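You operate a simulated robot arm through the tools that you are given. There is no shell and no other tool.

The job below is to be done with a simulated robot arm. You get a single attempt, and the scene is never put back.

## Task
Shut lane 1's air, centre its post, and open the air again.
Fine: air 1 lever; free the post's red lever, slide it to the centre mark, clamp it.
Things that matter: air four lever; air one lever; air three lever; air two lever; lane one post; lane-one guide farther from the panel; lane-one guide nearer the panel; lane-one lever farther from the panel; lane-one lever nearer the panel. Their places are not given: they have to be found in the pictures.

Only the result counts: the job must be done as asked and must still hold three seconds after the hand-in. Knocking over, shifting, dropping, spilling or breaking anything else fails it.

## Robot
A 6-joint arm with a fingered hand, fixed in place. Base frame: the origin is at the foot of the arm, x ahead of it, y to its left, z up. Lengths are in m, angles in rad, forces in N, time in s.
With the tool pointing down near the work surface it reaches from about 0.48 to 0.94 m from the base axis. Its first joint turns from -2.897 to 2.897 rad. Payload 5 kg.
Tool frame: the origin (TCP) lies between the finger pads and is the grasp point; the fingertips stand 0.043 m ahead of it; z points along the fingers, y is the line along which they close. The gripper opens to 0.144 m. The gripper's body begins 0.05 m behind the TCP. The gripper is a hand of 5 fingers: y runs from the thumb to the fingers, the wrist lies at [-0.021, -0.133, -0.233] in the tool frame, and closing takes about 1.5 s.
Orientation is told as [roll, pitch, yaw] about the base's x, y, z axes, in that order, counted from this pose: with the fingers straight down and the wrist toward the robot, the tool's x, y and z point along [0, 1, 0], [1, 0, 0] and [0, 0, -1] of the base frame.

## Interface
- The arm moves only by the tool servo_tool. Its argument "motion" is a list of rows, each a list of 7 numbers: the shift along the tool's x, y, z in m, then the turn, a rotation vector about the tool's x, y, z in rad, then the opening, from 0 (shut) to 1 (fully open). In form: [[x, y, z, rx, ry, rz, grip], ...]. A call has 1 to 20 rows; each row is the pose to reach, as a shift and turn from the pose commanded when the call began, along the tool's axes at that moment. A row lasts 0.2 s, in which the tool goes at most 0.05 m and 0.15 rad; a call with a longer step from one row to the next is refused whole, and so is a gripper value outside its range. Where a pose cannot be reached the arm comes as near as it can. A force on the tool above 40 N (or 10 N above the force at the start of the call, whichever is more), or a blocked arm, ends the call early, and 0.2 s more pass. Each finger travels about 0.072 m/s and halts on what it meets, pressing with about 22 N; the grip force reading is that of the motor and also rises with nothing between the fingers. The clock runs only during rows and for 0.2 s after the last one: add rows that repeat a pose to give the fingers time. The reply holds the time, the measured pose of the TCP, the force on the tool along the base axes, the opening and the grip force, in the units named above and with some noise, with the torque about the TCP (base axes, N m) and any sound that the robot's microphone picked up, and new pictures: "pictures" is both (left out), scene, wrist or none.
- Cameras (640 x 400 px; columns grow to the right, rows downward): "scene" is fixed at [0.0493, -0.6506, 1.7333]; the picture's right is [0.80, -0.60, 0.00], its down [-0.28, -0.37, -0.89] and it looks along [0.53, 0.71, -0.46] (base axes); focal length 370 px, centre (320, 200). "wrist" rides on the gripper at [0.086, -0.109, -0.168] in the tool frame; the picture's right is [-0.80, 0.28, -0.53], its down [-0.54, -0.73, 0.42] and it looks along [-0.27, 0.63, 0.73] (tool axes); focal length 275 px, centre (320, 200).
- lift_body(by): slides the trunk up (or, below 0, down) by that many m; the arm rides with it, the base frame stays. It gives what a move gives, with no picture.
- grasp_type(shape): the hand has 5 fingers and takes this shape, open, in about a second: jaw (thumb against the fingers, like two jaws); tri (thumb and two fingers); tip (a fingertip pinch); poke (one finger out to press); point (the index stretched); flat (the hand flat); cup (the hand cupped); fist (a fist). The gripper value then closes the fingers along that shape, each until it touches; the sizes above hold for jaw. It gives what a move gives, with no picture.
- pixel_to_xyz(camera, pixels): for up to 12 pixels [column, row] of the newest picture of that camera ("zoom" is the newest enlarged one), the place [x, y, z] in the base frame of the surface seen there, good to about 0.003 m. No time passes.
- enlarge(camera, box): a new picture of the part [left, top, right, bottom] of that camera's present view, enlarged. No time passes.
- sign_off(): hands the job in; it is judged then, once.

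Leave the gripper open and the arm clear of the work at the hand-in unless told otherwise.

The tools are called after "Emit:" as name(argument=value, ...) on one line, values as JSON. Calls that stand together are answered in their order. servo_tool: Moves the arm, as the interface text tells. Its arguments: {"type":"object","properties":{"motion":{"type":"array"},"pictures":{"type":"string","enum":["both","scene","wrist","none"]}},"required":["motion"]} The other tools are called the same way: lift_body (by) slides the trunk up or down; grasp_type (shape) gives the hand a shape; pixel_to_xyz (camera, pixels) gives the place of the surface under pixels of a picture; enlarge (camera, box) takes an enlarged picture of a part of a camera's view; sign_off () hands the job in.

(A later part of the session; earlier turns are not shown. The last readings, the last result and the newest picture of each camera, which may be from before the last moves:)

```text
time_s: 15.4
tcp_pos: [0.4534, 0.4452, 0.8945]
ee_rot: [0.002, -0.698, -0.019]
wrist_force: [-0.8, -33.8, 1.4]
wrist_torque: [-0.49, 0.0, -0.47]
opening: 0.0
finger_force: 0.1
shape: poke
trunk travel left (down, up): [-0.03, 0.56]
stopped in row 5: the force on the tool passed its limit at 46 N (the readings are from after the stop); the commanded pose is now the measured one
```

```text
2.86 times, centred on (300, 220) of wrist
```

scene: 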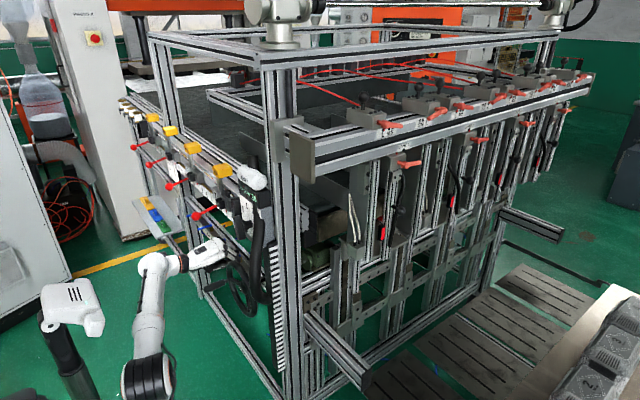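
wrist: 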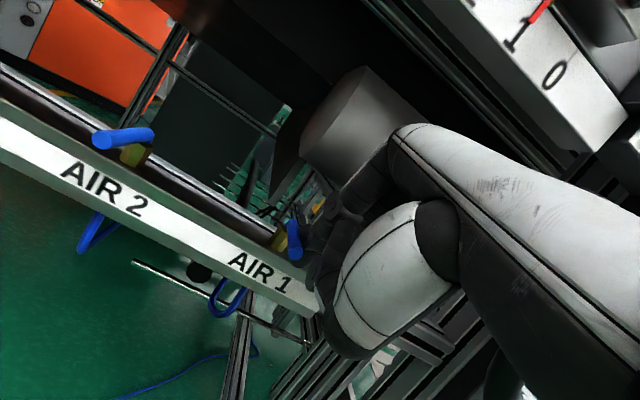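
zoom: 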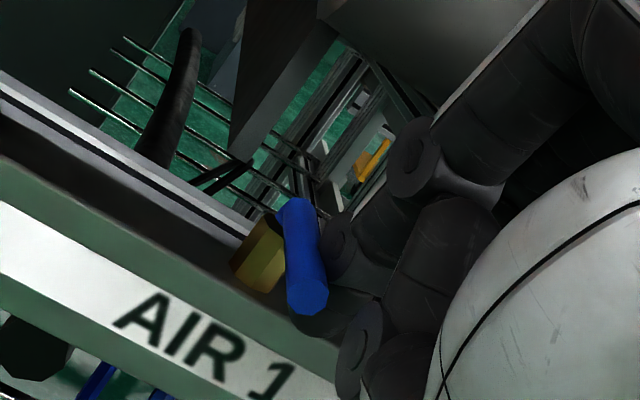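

The push met 46 N and the handle hardly moved, so +y looks like the stop side. I'll back off and check that the handle is unmoved.

Emit:
servo_tool(motion=[[-0.006, 0, 0, 0, 0, 0, 1], [-0.012, 0, 0, 0, 0, 0, 1], [-0.016, 0, 0, 0, 0, 0, 1], [-0.016, 0, 0, 0, 0, 0, 1]], pictures="both")

Emit:
enlarge(camera="wrist", box=[220, 150, 380, 290])

Emit:
pixel_to_xyz(camera="zoom", pixels=[[260, 180], [258, 220], [257, 265], [275, 230], [245, 240]])

```text
time_s: 16.4
tcp_pos: [0.4513, 0.434, 0.8935]
ee_rot: [0.002, -0.701, -0.007]
wrist_force: [0.3, 0.8, 0.5]
wrist_torque: [0.0, 0.03, 0.0]
opening: 0.0
finger_force: 0.0
shape: poke
trunk travel left (down, up): [-0.03, 0.56]
```

scene: 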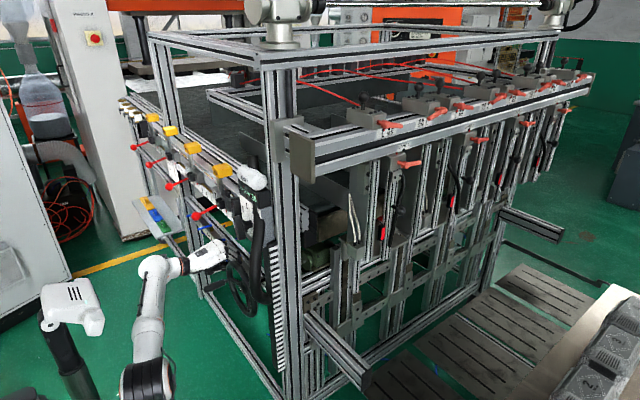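
wrist: 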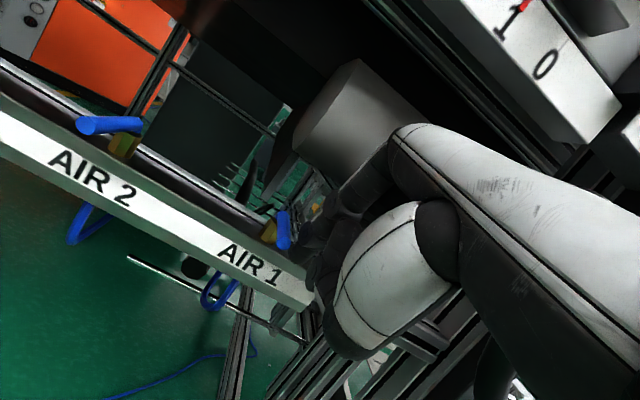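

```text
2.86 times, centred on (300, 220) of wrist
```

zoom: 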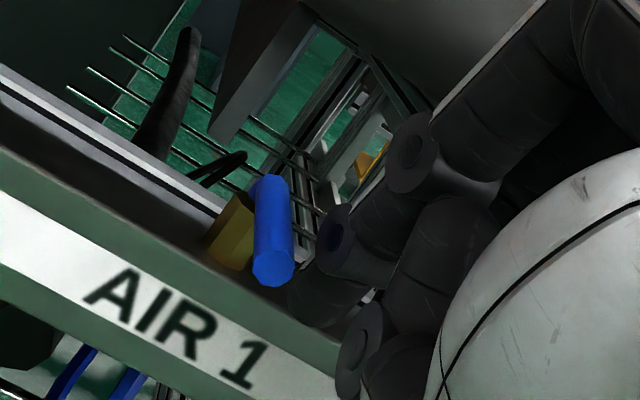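

```text
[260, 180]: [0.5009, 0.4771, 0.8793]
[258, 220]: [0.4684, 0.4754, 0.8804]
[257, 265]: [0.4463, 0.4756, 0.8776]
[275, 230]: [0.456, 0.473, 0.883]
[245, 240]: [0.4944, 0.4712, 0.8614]
```

The handle is unchanged, still straight toward the robot, so it must turn to -y. I'll back straight out past its tip, move to its left (+y) side and come in again.

Emit:
servo_tool(motion=[[-0.002, -0.0145, -0.0165, 0, 0, 0, 1], [-0.002, -0.029, -0.033, 0, 0, 0, 1], [-0.002, -0.0466, -0.0533, 0, 0, 0, 1], [0.03, -0.0466, -0.0533, 0, 0, 0, 1], [0.06, -0.0466, -0.0533, 0, 0, 0, 1], [0.09, -0.0466, -0.0533, 0, 0, 0, 1], [0.09, -0.0466, -0.0533, 0, 0, 0, 1]], pictures="both")

Emit:
enlarge(camera="scene", box=[190, 210, 270, 290])

```text
time_s: 18.0
tcp_pos: [0.3832, 0.5255, 0.9045]
ee_rot: [0.002, -0.699, -0.011]
wrist_force: [0.6, 0.5, 0.0]
wrist_torque: [-0.02, 0.0, -0.02]
opening: 0.0
finger_force: 0.1
shape: poke
trunk travel left (down, up): [-0.03, 0.56]
```

scene: 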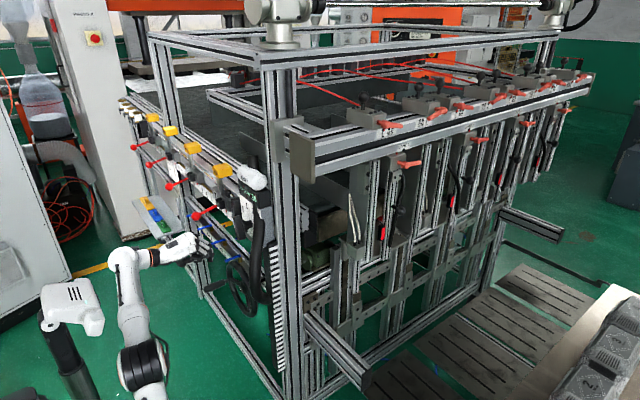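
wrist: 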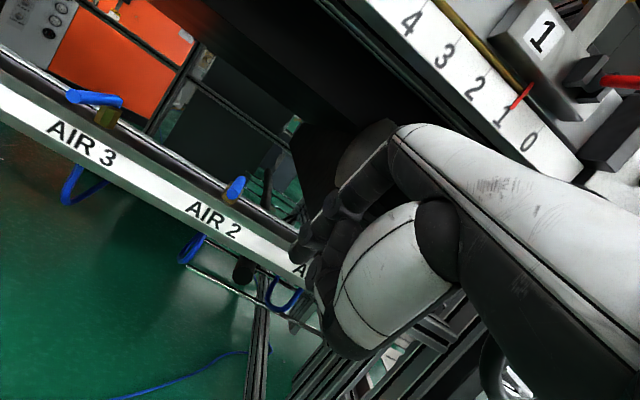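

```text
5.00 times, centred on (230, 250) of scene
```

zoom: 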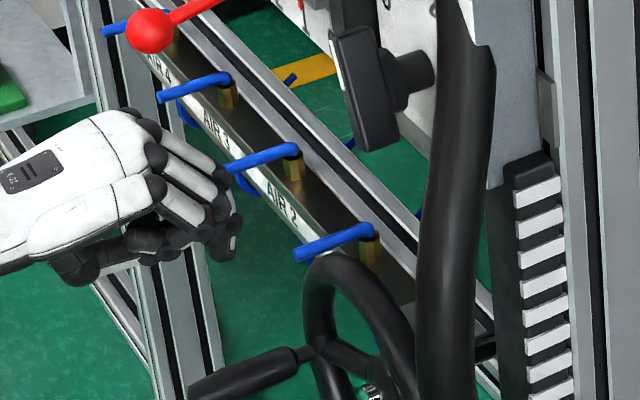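

The hand is on the left side of AIR 1, between AIR 1 and AIR 2 (whose handle is at y of about 0.611). I'll go forward at y of about 0.552, which clears both handles.

Emit:
servo_tool(motion=[[0.013, 0, 0, 0, 0, 0, 1], [0.027, 0, 0, 0, 0, 0, 1], [0.027, 0.0152, 0.0152, 0, 0, 0, 1], [0.027, 0.0305, 0.0305, 0, 0, 0, 1], [0.027, 0.0457, 0.0456, 0, 0, 0, 1], [0.027, 0.0457, 0.0456, 0, 0, 0, 1]], pictures="both")

Emit:
enlarge(camera="scene", box=[190, 210, 270, 290])

Emit:
enlarge(camera="wrist", box=[200, 130, 380, 290])

```text
time_s: 19.4
tcp_pos: [0.4471, 0.5503, 0.899]
ee_rot: [0.0, -0.699, -0.01]
wrist_force: [0.4, -0.3, -0.6]
wrist_torque: [0.0, -0.04, -0.01]
opening: 0.0002
finger_force: 0.0
shape: poke
trunk travel left (down, up): [-0.03, 0.56]
```

scene: 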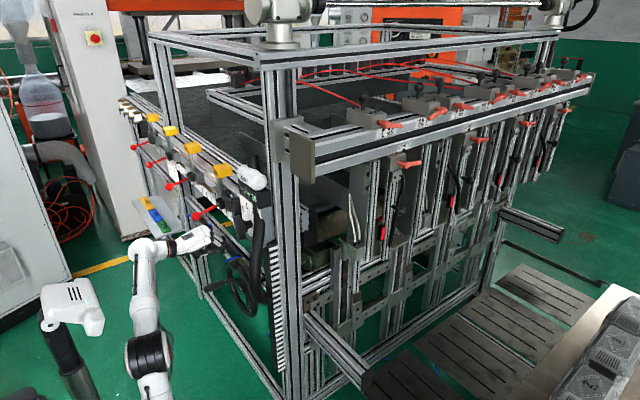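
wrist: 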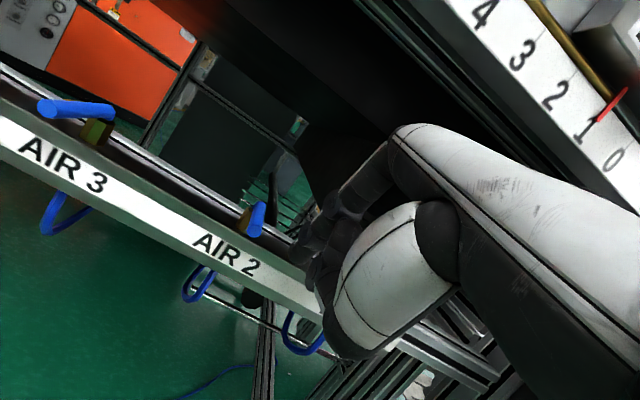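

```text
5.00 times, centred on (230, 250) of scene
```

zoom: 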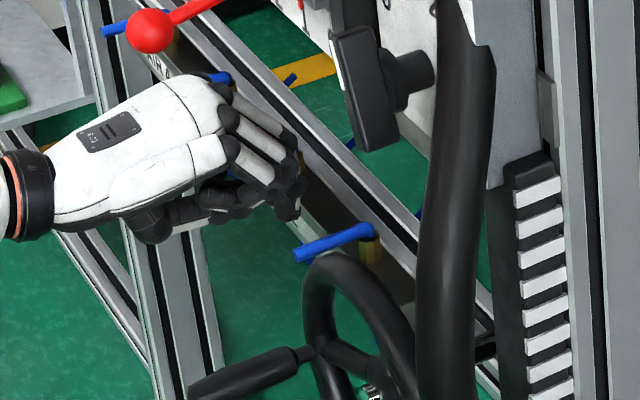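

```text
2.50 times, centred on (290, 210) of wrist
```

zoom: 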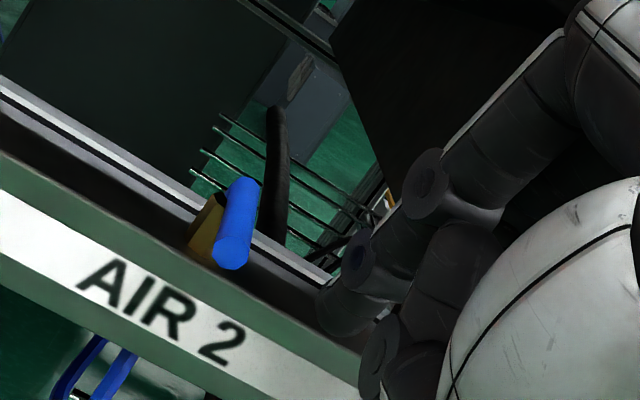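

AIR 1's handle is visible just right of the hand (scene zoom (335,243)) and AIR 2's handle is clear on the left. I'll push gently to -y until contact, then about 2 cm further.

Emit:
servo_tool(motion=[[-0.012, 0, 0, 0, 0, 0, 1], [-0.024, 0, 0, 0, 0, 0, 1], [-0.034, 0, 0, 0, 0, 0, 1], [-0.042, 0, 0, 0, 0, 0, 1], [-0.05, 0, 0, 0, 0, 0, 1], [-0.058, 0, 0, 0, 0, 0, 1], [-0.065, 0, 0, 0, 0, 0, 1]], pictures="both")

Emit:
enlarge(camera="scene", box=[190, 210, 270, 290])

Emit:
enlarge(camera="wrist", box=[200, 130, 380, 290])

```text
time_s: 21.0
tcp_pos: [0.4474, 0.4859, 0.8981]
ee_rot: [0.002, -0.7, -0.01]
wrist_force: [0.2, 0.0, 0.2]
wrist_torque: [0.0, 0.03, -0.04]
opening: 0.0
finger_force: 0.0
shape: poke
trunk travel left (down, up): [-0.03, 0.56]
```

scene: 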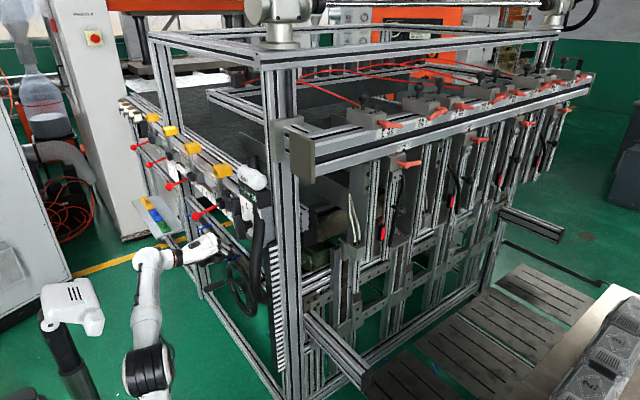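
wrist: 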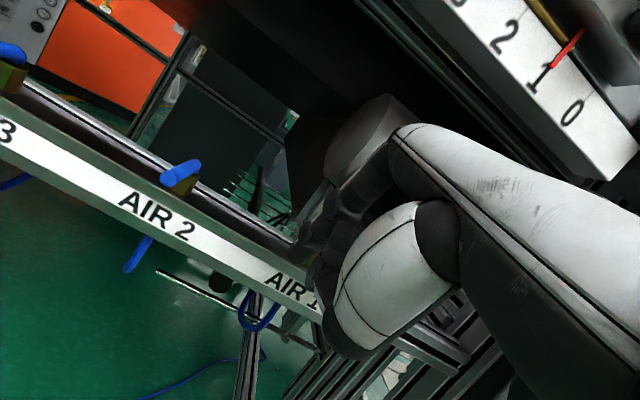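

```text
5.00 times, centred on (230, 250) of scene
```

zoom: 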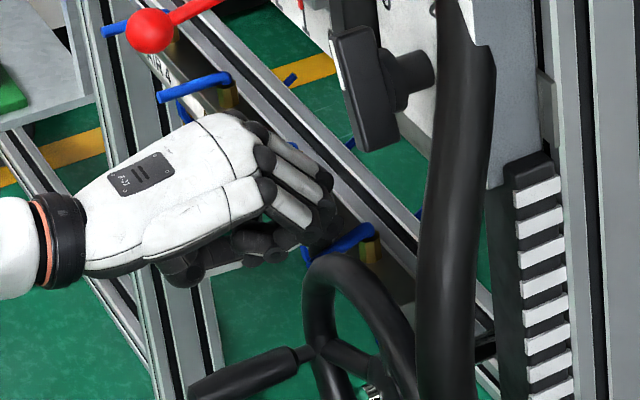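

```text
2.50 times, centred on (290, 210) of wrist
```

zoom: 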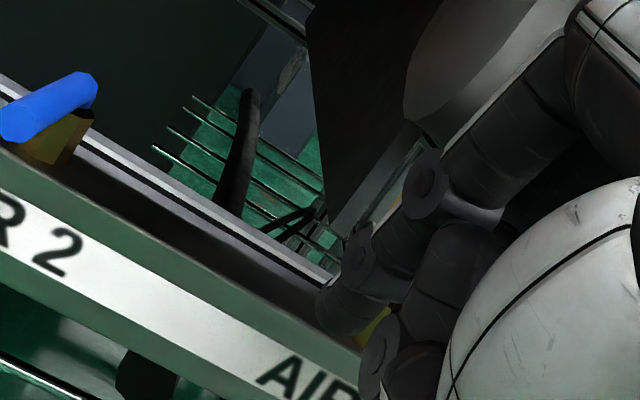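

No force is showing yet. I'll check where the handle is now from the scene zoom.

Emit:
enlarge(camera="scene", box=[226, 232, 266, 272])

Emit:
pixel_to_xyz(camera="scene", pixels=[[238, 255], [236, 256.5], [234, 257.5], [232, 259], [240, 254.5], [232, 254], [230, 256], [228, 258], [240, 260]])

```text
10.00 times, centred on (246, 252) of scene
```

zoom: 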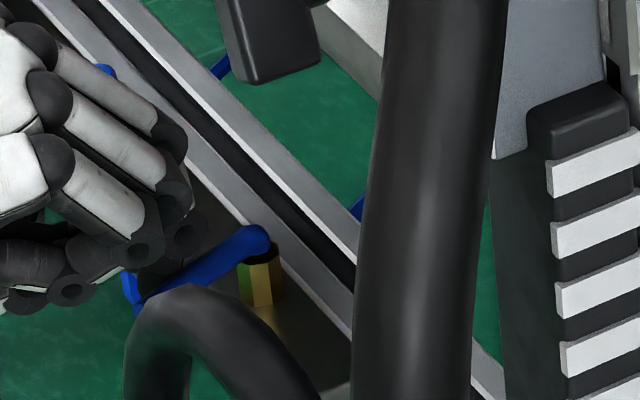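

```text
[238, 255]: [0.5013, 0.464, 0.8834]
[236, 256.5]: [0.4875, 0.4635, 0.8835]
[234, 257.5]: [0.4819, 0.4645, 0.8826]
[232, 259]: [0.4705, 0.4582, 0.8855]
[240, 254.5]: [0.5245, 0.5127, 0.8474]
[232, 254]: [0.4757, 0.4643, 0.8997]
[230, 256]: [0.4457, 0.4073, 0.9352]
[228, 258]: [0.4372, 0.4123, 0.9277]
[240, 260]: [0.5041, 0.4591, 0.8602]
```

The handle has started to turn toward -y with almost no force. I'll continue the sweep along an arc: first -y, then curving toward +x.

Emit:
servo_tool(motion=[[-0.008, 0, 0, 0, 0, 0, 1], [-0.016, 0, 0, 0, 0, 0, 1], [-0.024, 0, 0, 0, 0, 0, 1], [-0.031, 0, 0, 0, 0, 0, 1], [-0.038, 0.002, 0.0016, 0, 0, 0, 1], [-0.045, 0.004, 0.0032, 0, 0, 0, 1], [-0.051, 0.007, 0.0058, 0, 0, 0, 1], [-0.056, 0.01, 0.0084, 0, 0, 0, 1]], pictures="both")

Emit:
enlarge(camera="scene", box=[216, 222, 266, 272])

Emit:
enlarge(camera="wrist", box=[200, 130, 380, 290])

```text
time_s: 22.8
tcp_pos: [0.4589, 0.43, 0.8993]
ee_rot: [0.003, -0.7, -0.009]
wrist_force: [-0.5, 0.4, 0.3]
wrist_torque: [-0.03, -0.03, -0.01]
opening: 0.0001
finger_force: 0.1
shape: poke
trunk travel left (down, up): [-0.03, 0.56]
```

scene: 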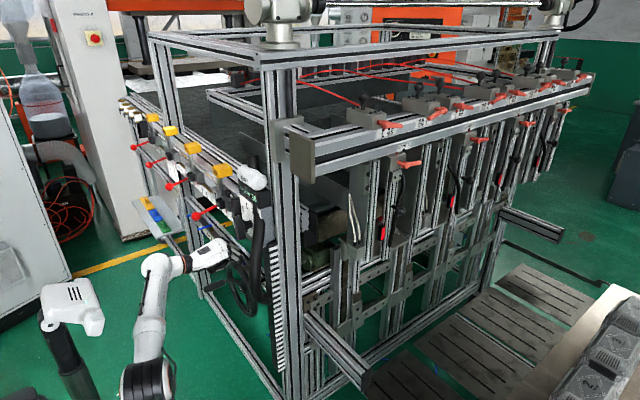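
wrist: 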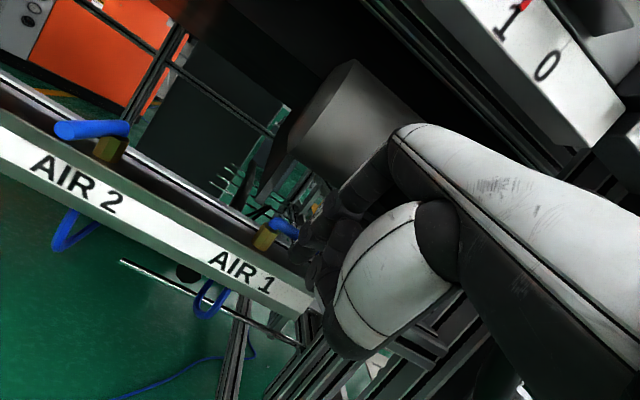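

```text
8.00 times, centred on (241, 247) of scene
```

zoom: 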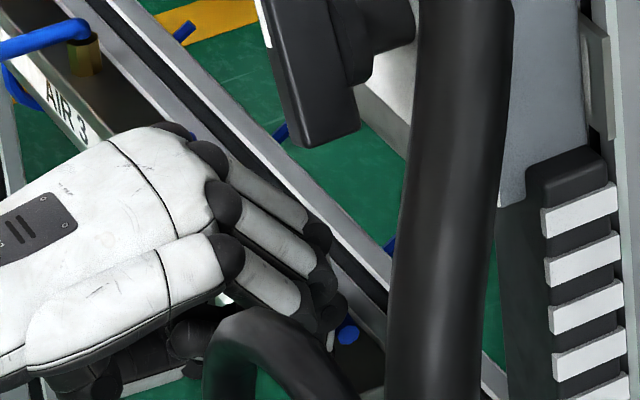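

```text
2.50 times, centred on (290, 210) of wrist
```

zoom: 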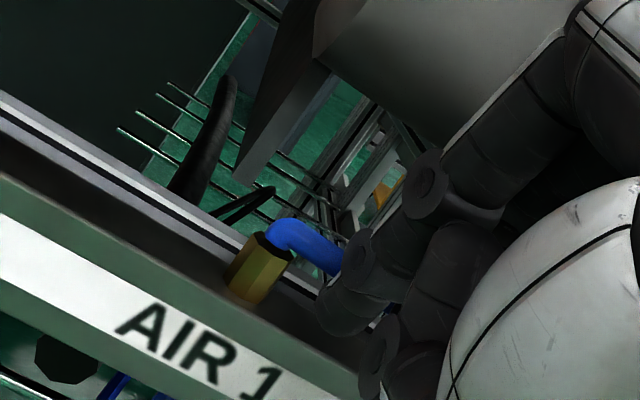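

The handle has turned well toward -y (wrist zoom: pivot (260,260), handle going right behind the finger). I'll push forward in +x to bring it to the full quarter turn.

Emit:
servo_tool(motion=[[0, 0.0038, 0.0032, 0, 0, 0, 1], [0, 0.0076, 0.0064, 0, 0, 0, 1], [0, 0.0115, 0.0096, 0, 0, 0, 1], [0, 0.0145, 0.0122, 0, 0, 0, 1], [0, 0.0168, 0.0142, 0, 0, 0, 1]], pictures="both")

Emit:
enlarge(camera="wrist", box=[200, 130, 380, 290])

Emit:
pixel_to_xyz(camera="zoom", pixels=[[270, 235], [290, 232], [310, 240], [330, 250], [340, 258], [255, 265]])

Emit:
enlarge(camera="scene", box=[226, 232, 266, 272])

```text
time_s: 23.8
tcp_pos: [0.4699, 0.4304, 0.9005]
ee_rot: [0.007, -0.697, -0.01]
wrist_force: [-42.6, -6.7, 4.0]
wrist_torque: [-0.22, 0.74, -0.33]
opening: 0.0004
finger_force: 0.1
shape: poke
trunk travel left (down, up): [-0.03, 0.56]
stopped in row 5: the force on the tool passed its limit at 45 N (the readings are from after the stop); the commanded pose is now the measured one
```

scene: 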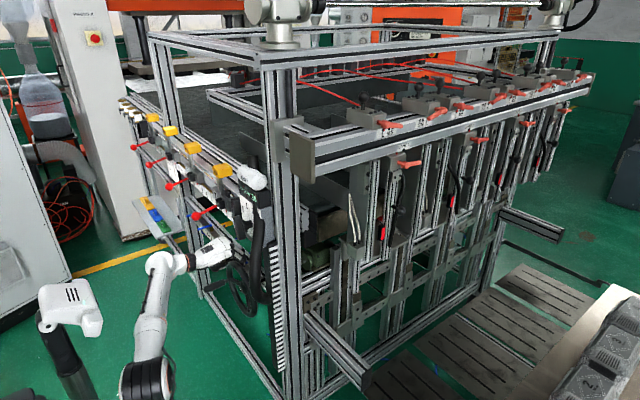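
wrist: 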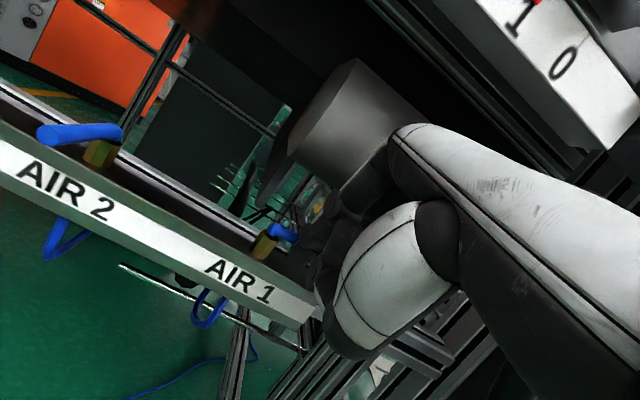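

```text
2.50 times, centred on (290, 210) of wrist
```

zoom: 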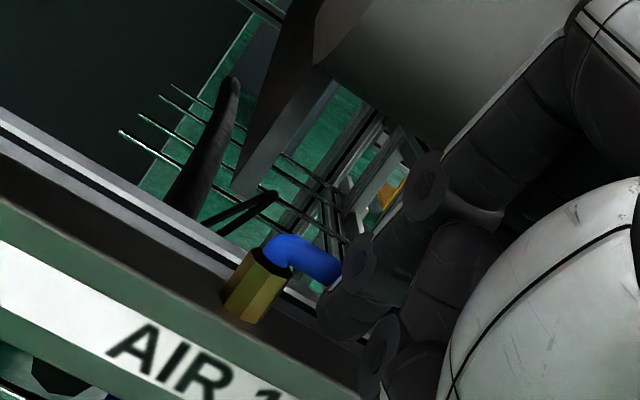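

```text
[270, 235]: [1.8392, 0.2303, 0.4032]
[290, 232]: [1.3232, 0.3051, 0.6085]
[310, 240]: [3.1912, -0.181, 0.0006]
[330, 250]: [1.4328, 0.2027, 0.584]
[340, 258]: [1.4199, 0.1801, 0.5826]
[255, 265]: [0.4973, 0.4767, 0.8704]
```

```text
10.00 times, centred on (246, 252) of scene
```

zoom: 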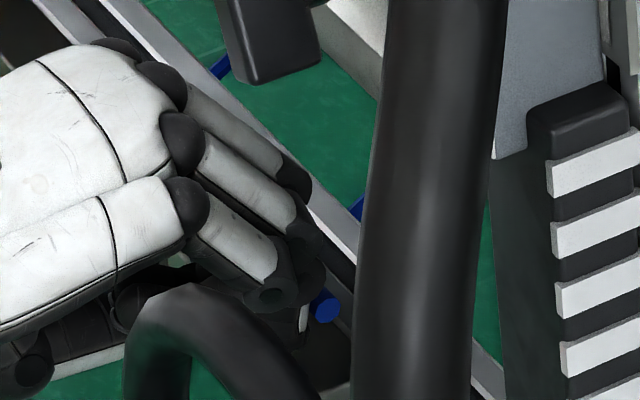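

The handle hit its stop (45 N along -x). I'll back straight off and inspect its angle.

Emit:
servo_tool(motion=[[0, -0.0077, -0.0064, 0, 0, 0, 1], [0, -0.02, -0.017, 0, 0, 0, 1], [0, -0.035, -0.03, 0, 0, 0, 1], [0, -0.05, -0.043, 0, 0, 0, 1], [0.03, -0.06, -0.05, 0, 0, 0, 1], [0.06, -0.06, -0.05, 0, 0, 0, 1], [0.06, -0.06, -0.05, 0, 0, 0, 1]], pictures="both")

Emit:
enlarge(camera="scene", box=[216, 232, 266, 272])

Emit:
pixel_to_xyz(camera="scene", pixels=[[246.5, 263], [244, 260], [242, 257], [240, 255], [238.5, 254.5], [239, 259]])

```text
time_s: 25.4
tcp_pos: [0.3966, 0.4909, 0.8997]
ee_rot: [0.003, -0.696, -0.01]
wrist_force: [0.0, 0.1, -0.3]
wrist_torque: [0.01, -0.03, -0.01]
opening: 0.0
finger_force: 0.0
shape: poke
trunk travel left (down, up): [-0.03, 0.56]
```

scene: 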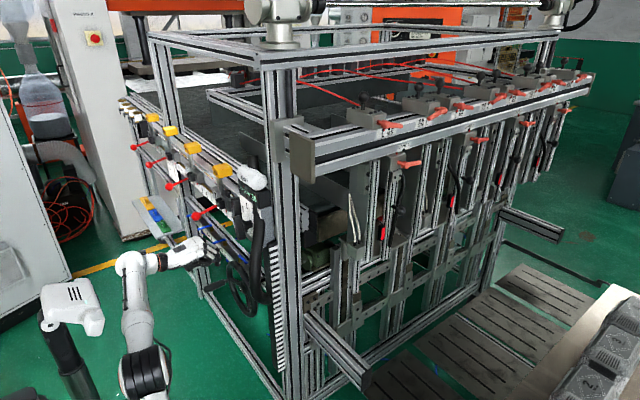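
wrist: 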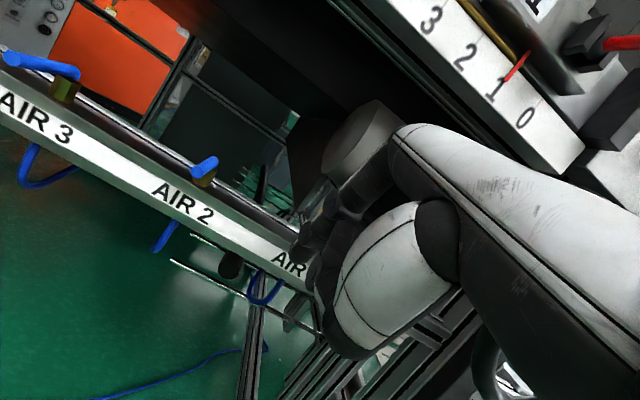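

```text
10.00 times, centred on (241, 252) of scene
```

zoom: 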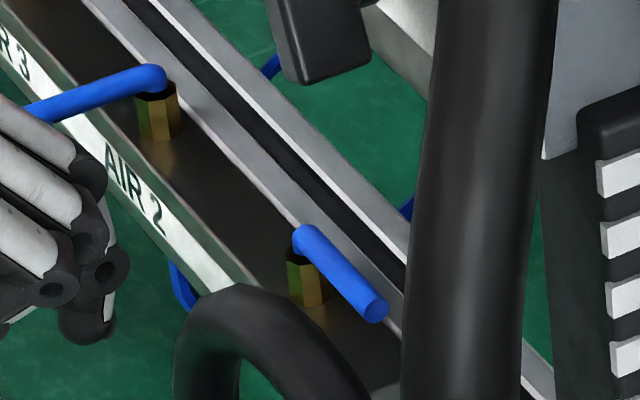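

```text
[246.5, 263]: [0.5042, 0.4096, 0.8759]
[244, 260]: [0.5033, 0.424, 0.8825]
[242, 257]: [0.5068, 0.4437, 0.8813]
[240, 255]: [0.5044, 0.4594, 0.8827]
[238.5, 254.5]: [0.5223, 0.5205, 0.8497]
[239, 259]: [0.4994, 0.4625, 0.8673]
```

AIR 1's handle now lies along the beam, from pivot (0.504, 0.46) to tip (0.504, 0.41), so the air is shut with a full quarter turn. Next I'll retreat to the gap between the red balls the same way I came in, then raise the trunk.

Emit:
servo_tool(motion=[[0.0, 0, -0.02, 0, 0, 0, 1], [0.016, 0, -0.041, 0, 0, 0, 1], [0.032, 0, -0.062, 0, 0, 0, 1], [0.048, 0, -0.083, 0, 0, 0, 1], [0.065, 0.0003, -0.1043, 0, 0, 0, 1], [0.065, 0.0003, -0.1043, 0, 0, 0, 1]], pictures="none")

Emit:
lift_body(by=0.2)

Emit:
enlarge(camera="scene", box=[60, 80, 260, 280])

```text
time_s: 26.8
tcp_pos: [0.3294, 0.5554, 0.9794]
ee_rot: [0.005, -0.696, -0.01]
wrist_force: [-0.3, 0.2, 0.7]
wrist_torque: [-0.03, -0.01, 0.0]
opening: 0.0
finger_force: 0.0
shape: poke
trunk travel left (down, up): [-0.03, 0.56]
```

```text
time_s: 28.9
tcp_pos: [0.3297, 0.5557, 1.1795]
ee_rot: [0.002, -0.696, -0.011]
wrist_force: [-0.3, 0.0, 0.0]
wrist_torque: [0.03, -0.02, -0.04]
opening: 0.0
finger_force: 0.1
shape: poke
trunk travel left (down, up): [-0.23, 0.36]
```

```text
2.00 times, centred on (160, 180) of scene
```

zoom: 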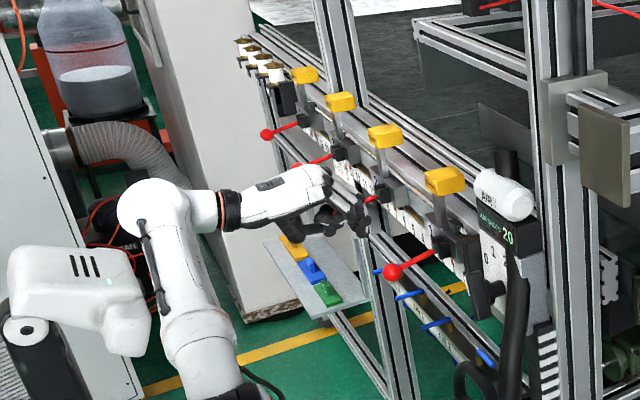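

There's no contact, and the hand passed up between the balls. I'll raise the trunk the remaining 0.27.

Emit:
lift_body(by=0.27)

Emit:
servo_tool(motion=[[0, 0, -0.02, 0.12, 0, 0, 1], [0, 0, -0.04, 0.24, 0, 0, 1], [0, 0, -0.06, 0.36, 0, 0, 1], [-0.03, -0.02, -0.07, 0.48, 0, 0, 1], [-0.07, -0.03, -0.07, 0.6, 0, 0, 1], [-0.11, -0.03, -0.07, 0.69, 0, 0, 1], [-0.15, -0.03, -0.07, 0.696, 0, 0, 1], [-0.19, -0.03, -0.07, 0.696, 0, 0, 1], [-0.23, -0.03, -0.07, 0.696, 0, 0, 1], [-0.27, -0.03, -0.07, 0.696, 0, 0, 1], [-0.31, -0.03, -0.07, 0.696, 0, 0, 1], [-0.35, -0.03, -0.07, 0.696, 0, 0, 1], [-0.39, -0.03, -0.07, 0.696, 0, 0, 1], [-0.43, -0.03, -0.07, 0.696, 0, 0, 1], [-0.47, -0.03, -0.07, 0.696, 0, 0, 1], [-0.51, -0.03, -0.07, 0.696, 0, 0, 1], [-0.55, -0.03, -0.07, 0.696, 0, 0, 1]], pictures="both")

```text
time_s: 31.7
tcp_pos: [0.3307, 0.557, 1.45]
ee_rot: [0.004, -0.695, -0.01]
wrist_force: [0.8, 0.6, 1.0]
wrist_torque: [-0.01, 0.04, -0.01]
opening: 0.0002
finger_force: 0.0
shape: poke
trunk travel left (down, up): [-0.5, 0.09]
```

```text
time_s: 35.5
tcp_pos: [0.2551, 0.0751, 1.4763]
ee_rot: [0.008, 0.027, 0.344]
wrist_force: [-0.7, 0.9, 0.8]
wrist_torque: [0.0, -0.07, 0.01]
opening: 0.0
finger_force: 0.0
shape: poke
out of reach, approached as far as the arm can: row 3, 4, 5
trunk travel left (down, up): [-0.5, 0.09]
stopped in row 17: the arm was blocked; the commanded pose is now the measured one
```

scene: 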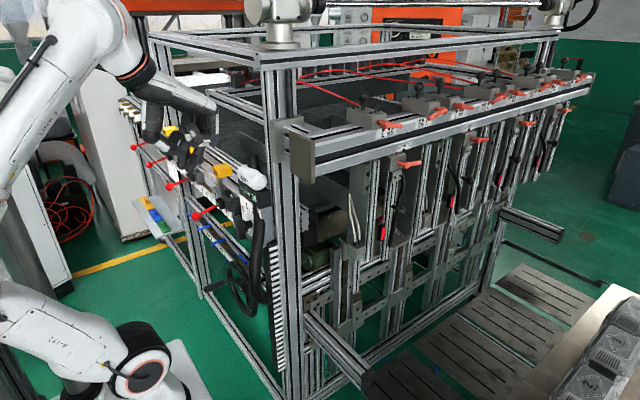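
wrist: 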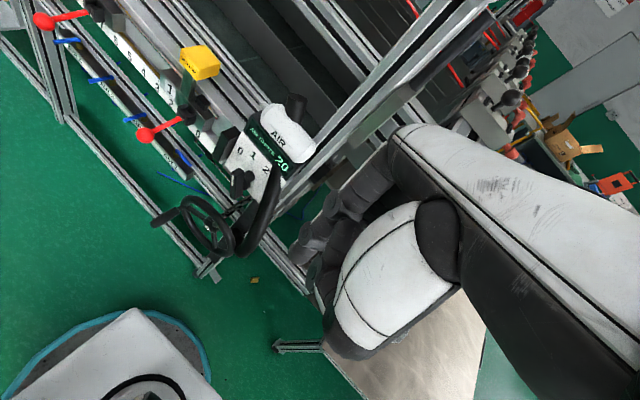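

The arm got too close to its own column and stopped, with the hand at (0.255, 0.075, 1.476) in free air and nothing near it. I'll move outward and on toward the starting area, with the orientation back to zero.

Emit:
servo_tool(motion=[[-0.0135, 0.0376, -0.01, 0, 0, 0.07, 1], [-0.0458, 0.0685, -0.02, 0, 0, 0.14, 1], [-0.0902, 0.0739, -0.03, 0, 0, 0.21, 1], [-0.1312, 0.0698, -0.03, 0, 0, 0.28, 1], [-0.1688, 0.0563, -0.03, 0, 0, 0.34, 1], [-0.1688, 0.0563, -0.03, 0, 0, 0.34, 1]], pictures="both")

```text
time_s: 36.9
tcp_pos: [0.365, -0.0664, 1.5051]
ee_rot: [-0.002, 0.026, 0.002]
wrist_force: [0.4, 0.2, -0.3]
wrist_torque: [0.03, -0.03, -0.04]
opening: 0.0
finger_force: 0.0
shape: poke
trunk travel left (down, up): [-0.5, 0.09]
```

scene: 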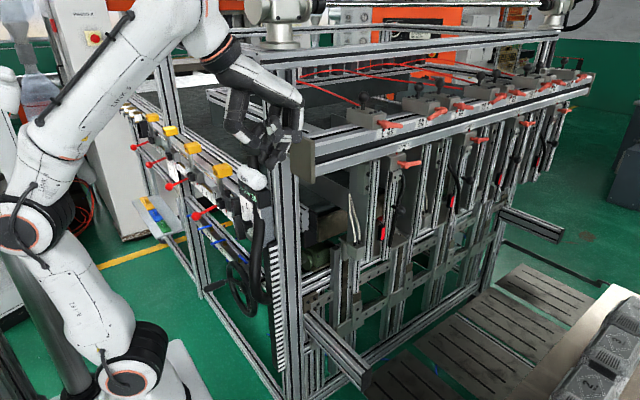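
wrist: 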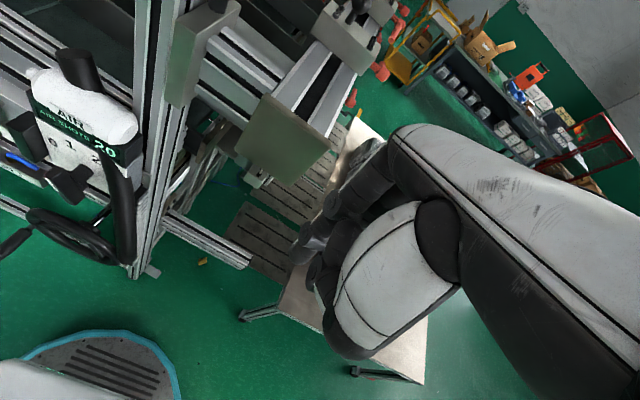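

I'm back near the start pose with everything clear. Next I'll swing out to about (0.50, -0.28, 1.42) while rolling the tool by +90° so the fingers point along +y, toward the LANE 1 post.

Emit:
servo_tool(motion=[[-0.03, 0.005, 0.0, 0, 0.1, 0, 1], [-0.06, 0.01, 0.0, 0, 0.23, 0, 1], [-0.09, 0.02, 0.005, 0, 0.36, 0, 1], [-0.12, 0.03, 0.01, 0, 0.49, 0, 1], [-0.15, 0.04, 0.02, 0, 0.62, 0, 1], [-0.17, 0.05, 0.03, 0, 0.75, 0, 1], [-0.19, 0.065, 0.04, 0, 0.88, 0, 1], [-0.2, 0.08, 0.05, 0, 1.01, 0, 1], [-0.21, 0.095, 0.06, 0, 1.14, 0, 1], [-0.215, 0.11, 0.07, 0, 1.27, 0, 1], [-0.215, 0.125, 0.08, 0, 1.4, 0, 1], [-0.215, 0.135, 0.085, 0, 1.54, 0, 1], [-0.215, 0.135, 0.085, 0, 1.57, 0, 1], [-0.215, 0.135, 0.085, 0, 1.57, 0, 1]], pictures="both")

```text
time_s: 39.9
tcp_pos: [0.4976, -0.2799, 1.4174]
ee_rot: [1.569, 0.029, 0.002]
wrist_force: [0.2, 0.3, 0.1]
wrist_torque: [-0.01, -0.01, 0.0]
opening: 0.0001
finger_force: 0.0
shape: poke
trunk travel left (down, up): [-0.5, 0.09]
```

scene: 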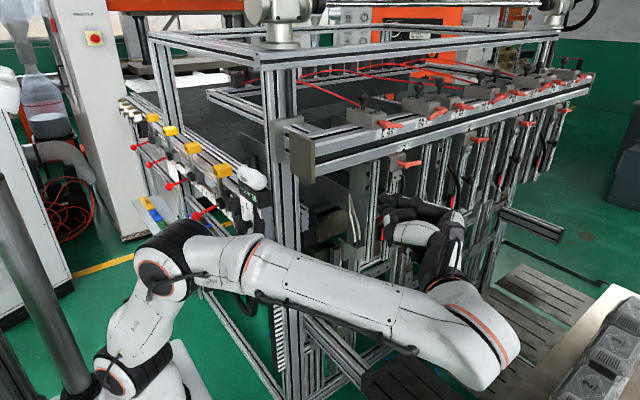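
wrist: 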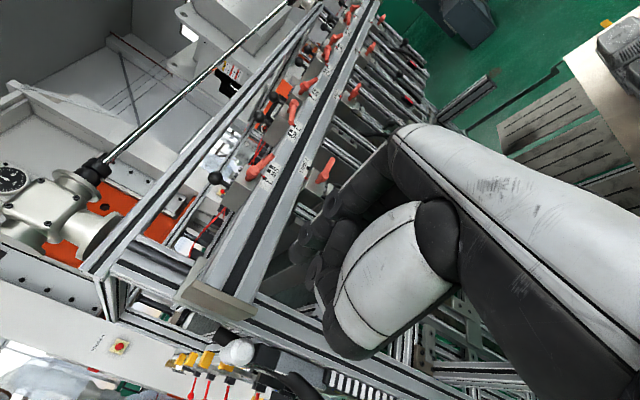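

The tool now points along +y, and the LANE 1 lever is still visible at (408,163) in the scene picture. I'll look closely at lever, block, pointer and mark again, and at the fingertips.

Emit:
enlarge(camera="scene", box=[372, 130, 452, 230])

Emit:
enlarge(camera="wrist", box=[200, 60, 420, 260])

Emit:
pixel_to_xyz(camera="scene", pixels=[[396.6, 153.3], [403.8, 149], [400, 162], [406, 166], [412, 164], [420, 162], [391.5, 160], [405.5, 155.5], [392.5, 169.5], [384, 160], [404, 161], [385, 165]])

```text
4.00 times, centred on (412, 180) of scene
```

zoom: 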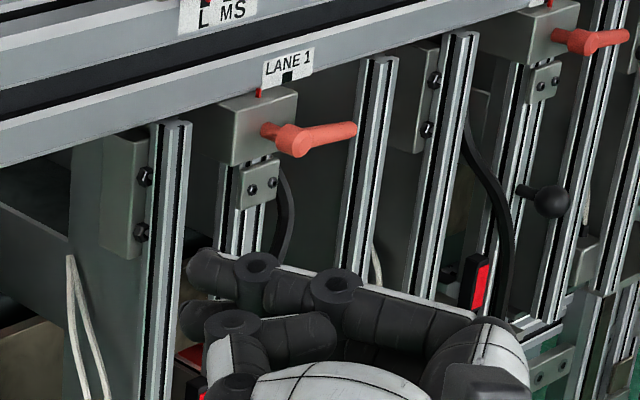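

```text
2.00 times, centred on (310, 160) of wrist
```

zoom: 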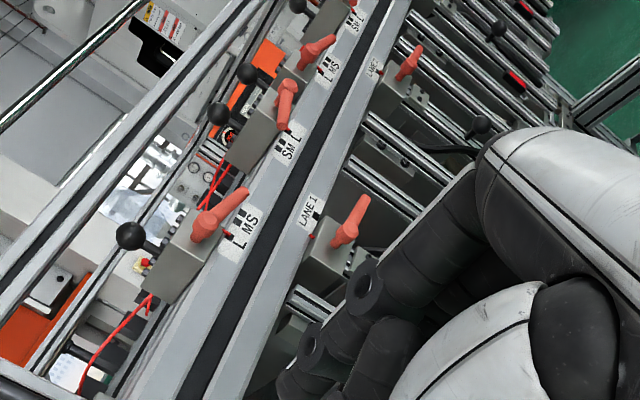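

```text
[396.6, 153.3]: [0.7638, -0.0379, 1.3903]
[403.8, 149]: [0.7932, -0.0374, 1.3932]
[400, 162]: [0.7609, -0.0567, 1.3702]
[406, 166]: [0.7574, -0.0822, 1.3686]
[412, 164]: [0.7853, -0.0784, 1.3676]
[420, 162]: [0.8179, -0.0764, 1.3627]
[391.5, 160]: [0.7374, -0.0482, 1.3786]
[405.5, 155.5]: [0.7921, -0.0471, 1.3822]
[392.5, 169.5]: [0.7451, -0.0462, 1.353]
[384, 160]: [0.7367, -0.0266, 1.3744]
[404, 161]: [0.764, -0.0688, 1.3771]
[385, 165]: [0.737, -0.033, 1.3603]
```

The block spans x 0.737-0.792, its pointer is at x of about 0.7636, and the black mark is at about 0.793. That means a slide of about +0.03. The lever arm is at y of about -0.072 and z of about 1.36. I'll check the cable and knob near it before approaching.

Emit:
pixel_to_xyz(camera="scene", pixels=[[402.5, 172.5], [404.5, 180], [405, 190], [395, 178], [388, 178], [376, 170], [368, 170], [425, 155], [420, 175], [399, 177], [402, 157], [396, 165]])

Emit:
enlarge(camera="scene", box=[384, 138, 424, 178])

```text
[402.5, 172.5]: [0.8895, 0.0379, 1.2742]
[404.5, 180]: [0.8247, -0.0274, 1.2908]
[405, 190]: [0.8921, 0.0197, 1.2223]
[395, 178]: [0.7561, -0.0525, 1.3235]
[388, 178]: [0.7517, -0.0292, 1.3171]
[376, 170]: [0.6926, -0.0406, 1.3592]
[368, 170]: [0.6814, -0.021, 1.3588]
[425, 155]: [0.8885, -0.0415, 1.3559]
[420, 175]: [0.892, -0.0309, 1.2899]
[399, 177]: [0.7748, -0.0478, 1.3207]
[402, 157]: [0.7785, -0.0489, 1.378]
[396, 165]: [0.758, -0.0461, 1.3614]
```

```text
10.00 times, centred on (404, 158) of scene
```

zoom: 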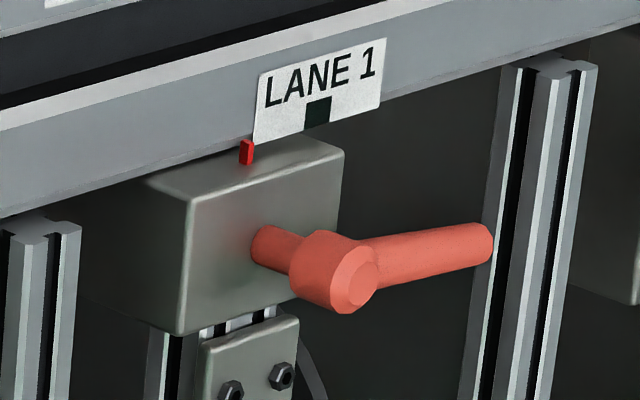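

The cable is farther back, at y of about -0.03, so it isn't in the way. I'll move to a spot in front of and just below the lever, at about (0.805, -0.19, 1.315), and correct the small pitch error.

Emit:
servo_tool(motion=[[-0.01, 0.034, 0.01, 0, 0, -0.01, 1], [-0.02, 0.068, 0.02, 0, 0, -0.02, 1], [-0.03, 0.103, 0.03, 0, 0, -0.029, 1], [-0.041, 0.138, 0.04, 0, 0, -0.029, 1], [-0.052, 0.172, 0.05, 0, 0, -0.029, 1], [-0.062, 0.207, 0.06, 0, 0, -0.029, 1], [-0.073, 0.241, 0.07, 0, 0, -0.029, 1], [-0.083, 0.276, 0.08, 0, 0, -0.029, 1], [-0.0935, 0.3104, 0.09, 0, 0, -0.029, 1], [-0.0935, 0.3104, 0.09, 0, 0, -0.029, 1]], pictures="both")

Emit:
enlarge(camera="scene", box=[370, 130, 450, 230])

Emit:
enlarge(camera="wrist", box=[180, 60, 400, 260])

```text
time_s: 42.1
tcp_pos: [0.8035, -0.1887, 1.3119]
ee_rot: [1.567, -0.003, 0.003]
wrist_force: [0.0, 0.4, 0.1]
wrist_torque: [0.06, -0.01, 0.03]
opening: 0.0001
finger_force: 0.1
shape: poke
out of reach, approached as far as the arm can: row 9, 10
trunk travel left (down, up): [-0.5, 0.09]
```

scene: 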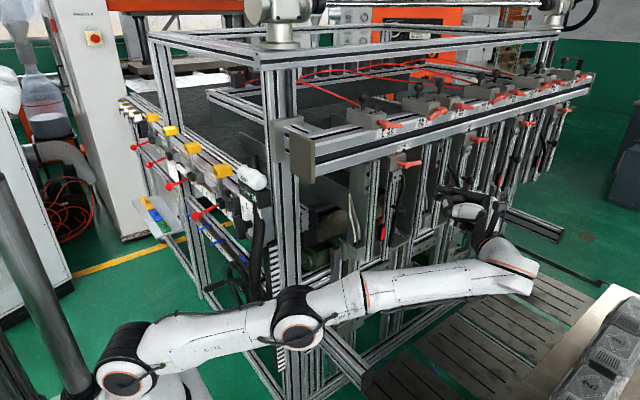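
wrist: 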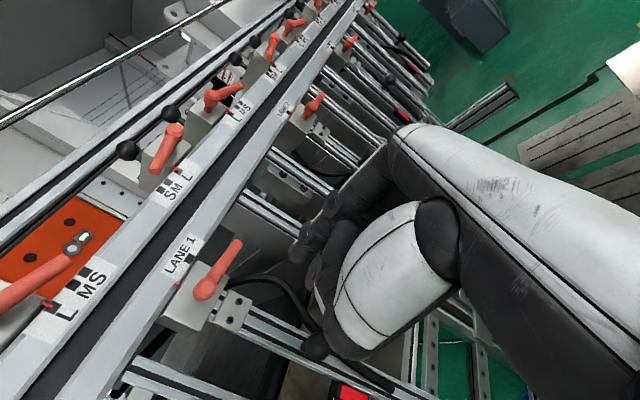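

```text
4.00 times, centred on (410, 180) of scene
```

zoom: 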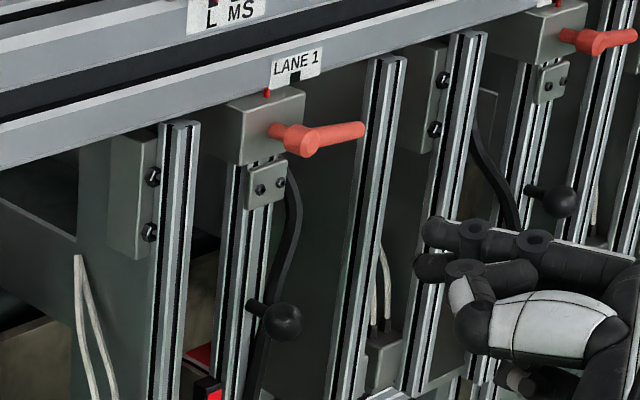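

```text
2.00 times, centred on (290, 160) of wrist
```

zoom: 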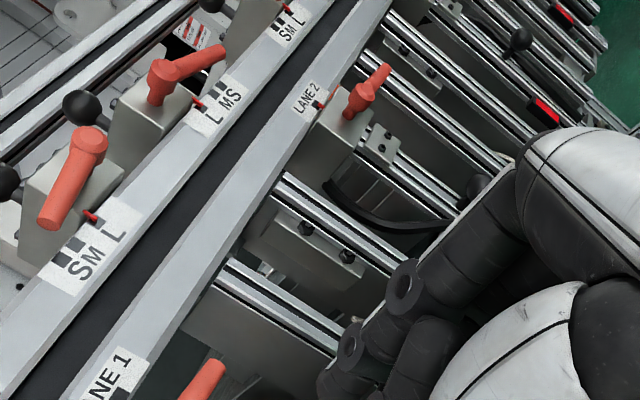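

The arm is nearly straight here but reached (0.8035, -0.189, 1.312). Moving toward +y shortens its reach. I'll advance to y of about -0.101, so the tips pass under the lever without touching it.

Emit:
servo_tool(motion=[[0, 0, 0.022, 0, 0, 0, 1], [0, 0, 0.044, 0, 0, 0, 1], [0, 0, 0.066, 0, 0, 0, 1], [0, 0, 0.088, 0, 0, 0, 1], [0, 0, 0.088, 0, 0, 0, 1]], pictures="both")

Emit:
enlarge(camera="scene", box=[380, 130, 460, 210])

Emit:
enlarge(camera="wrist", box=[180, 140, 380, 320])

```text
time_s: 43.3
tcp_pos: [0.8023, -0.1001, 1.3117]
ee_rot: [1.57, -0.001, 0.001]
wrist_force: [-0.1, -0.2, 0.5]
wrist_torque: [-0.02, -0.01, -0.02]
opening: 0.0001
finger_force: 0.1
shape: poke
trunk travel left (down, up): [-0.5, 0.09]
```

scene: 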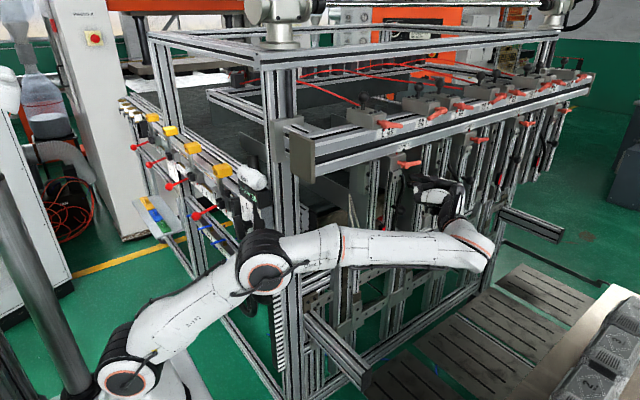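
wrist: 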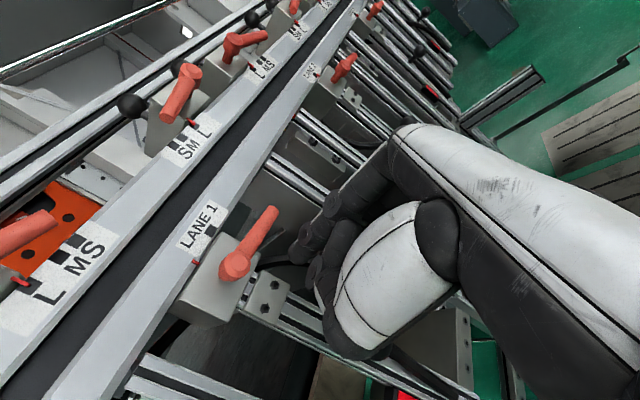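

```text
5.00 times, centred on (420, 170) of scene
```

zoom: 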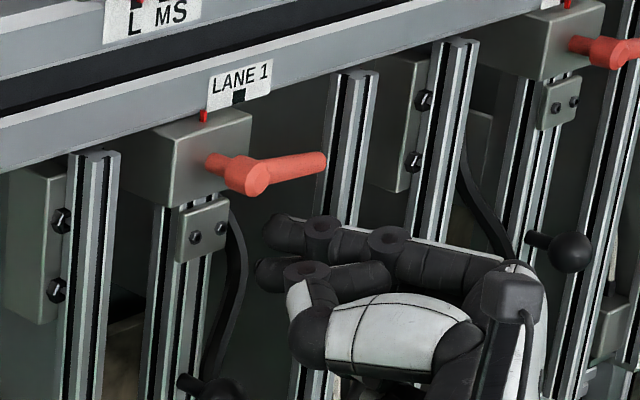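

```text
2.22 times, centred on (280, 230) of wrist
```

zoom: 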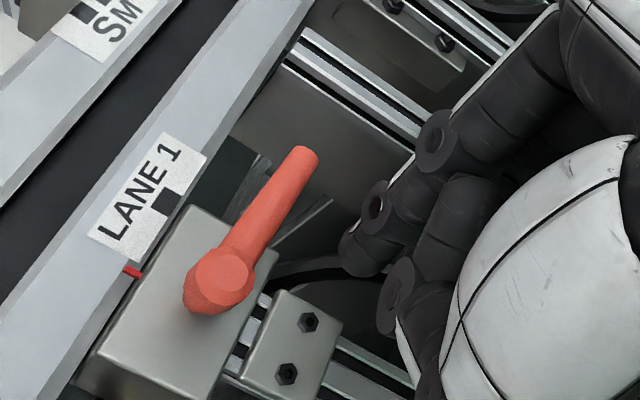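

The wrist camera gives a clear view: lever hub (225,280), lever tip (300,160), fingertip (350,250), all in zoom pixels. I'll measure them.

Emit:
pixel_to_xyz(camera="zoom", pixels=[[305, 155], [270, 210], [225, 270], [255, 240], [285, 195], [350, 255], [370, 205], [345, 235], [165, 202], [135, 272], [400, 285], [320, 158]])

Emit:
pixel_to_xyz(camera="scene", pixels=[[410, 178], [412, 175], [415, 174], [408, 184], [420, 176], [412, 187], [443, 165], [418, 193]])

```text
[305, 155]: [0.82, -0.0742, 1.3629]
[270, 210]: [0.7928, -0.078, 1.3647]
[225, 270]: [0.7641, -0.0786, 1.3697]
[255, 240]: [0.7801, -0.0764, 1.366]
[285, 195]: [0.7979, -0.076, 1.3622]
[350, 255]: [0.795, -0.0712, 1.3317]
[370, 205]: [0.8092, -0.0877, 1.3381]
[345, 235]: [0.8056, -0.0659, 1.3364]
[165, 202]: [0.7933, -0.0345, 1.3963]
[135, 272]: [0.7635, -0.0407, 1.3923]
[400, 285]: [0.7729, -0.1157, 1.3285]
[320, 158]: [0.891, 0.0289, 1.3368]
```

```text
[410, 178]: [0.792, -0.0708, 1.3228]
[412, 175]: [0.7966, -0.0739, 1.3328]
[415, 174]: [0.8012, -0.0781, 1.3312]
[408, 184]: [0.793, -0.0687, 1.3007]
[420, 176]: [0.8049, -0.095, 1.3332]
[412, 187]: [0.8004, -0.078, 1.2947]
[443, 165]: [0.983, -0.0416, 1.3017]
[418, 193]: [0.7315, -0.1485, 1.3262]
```

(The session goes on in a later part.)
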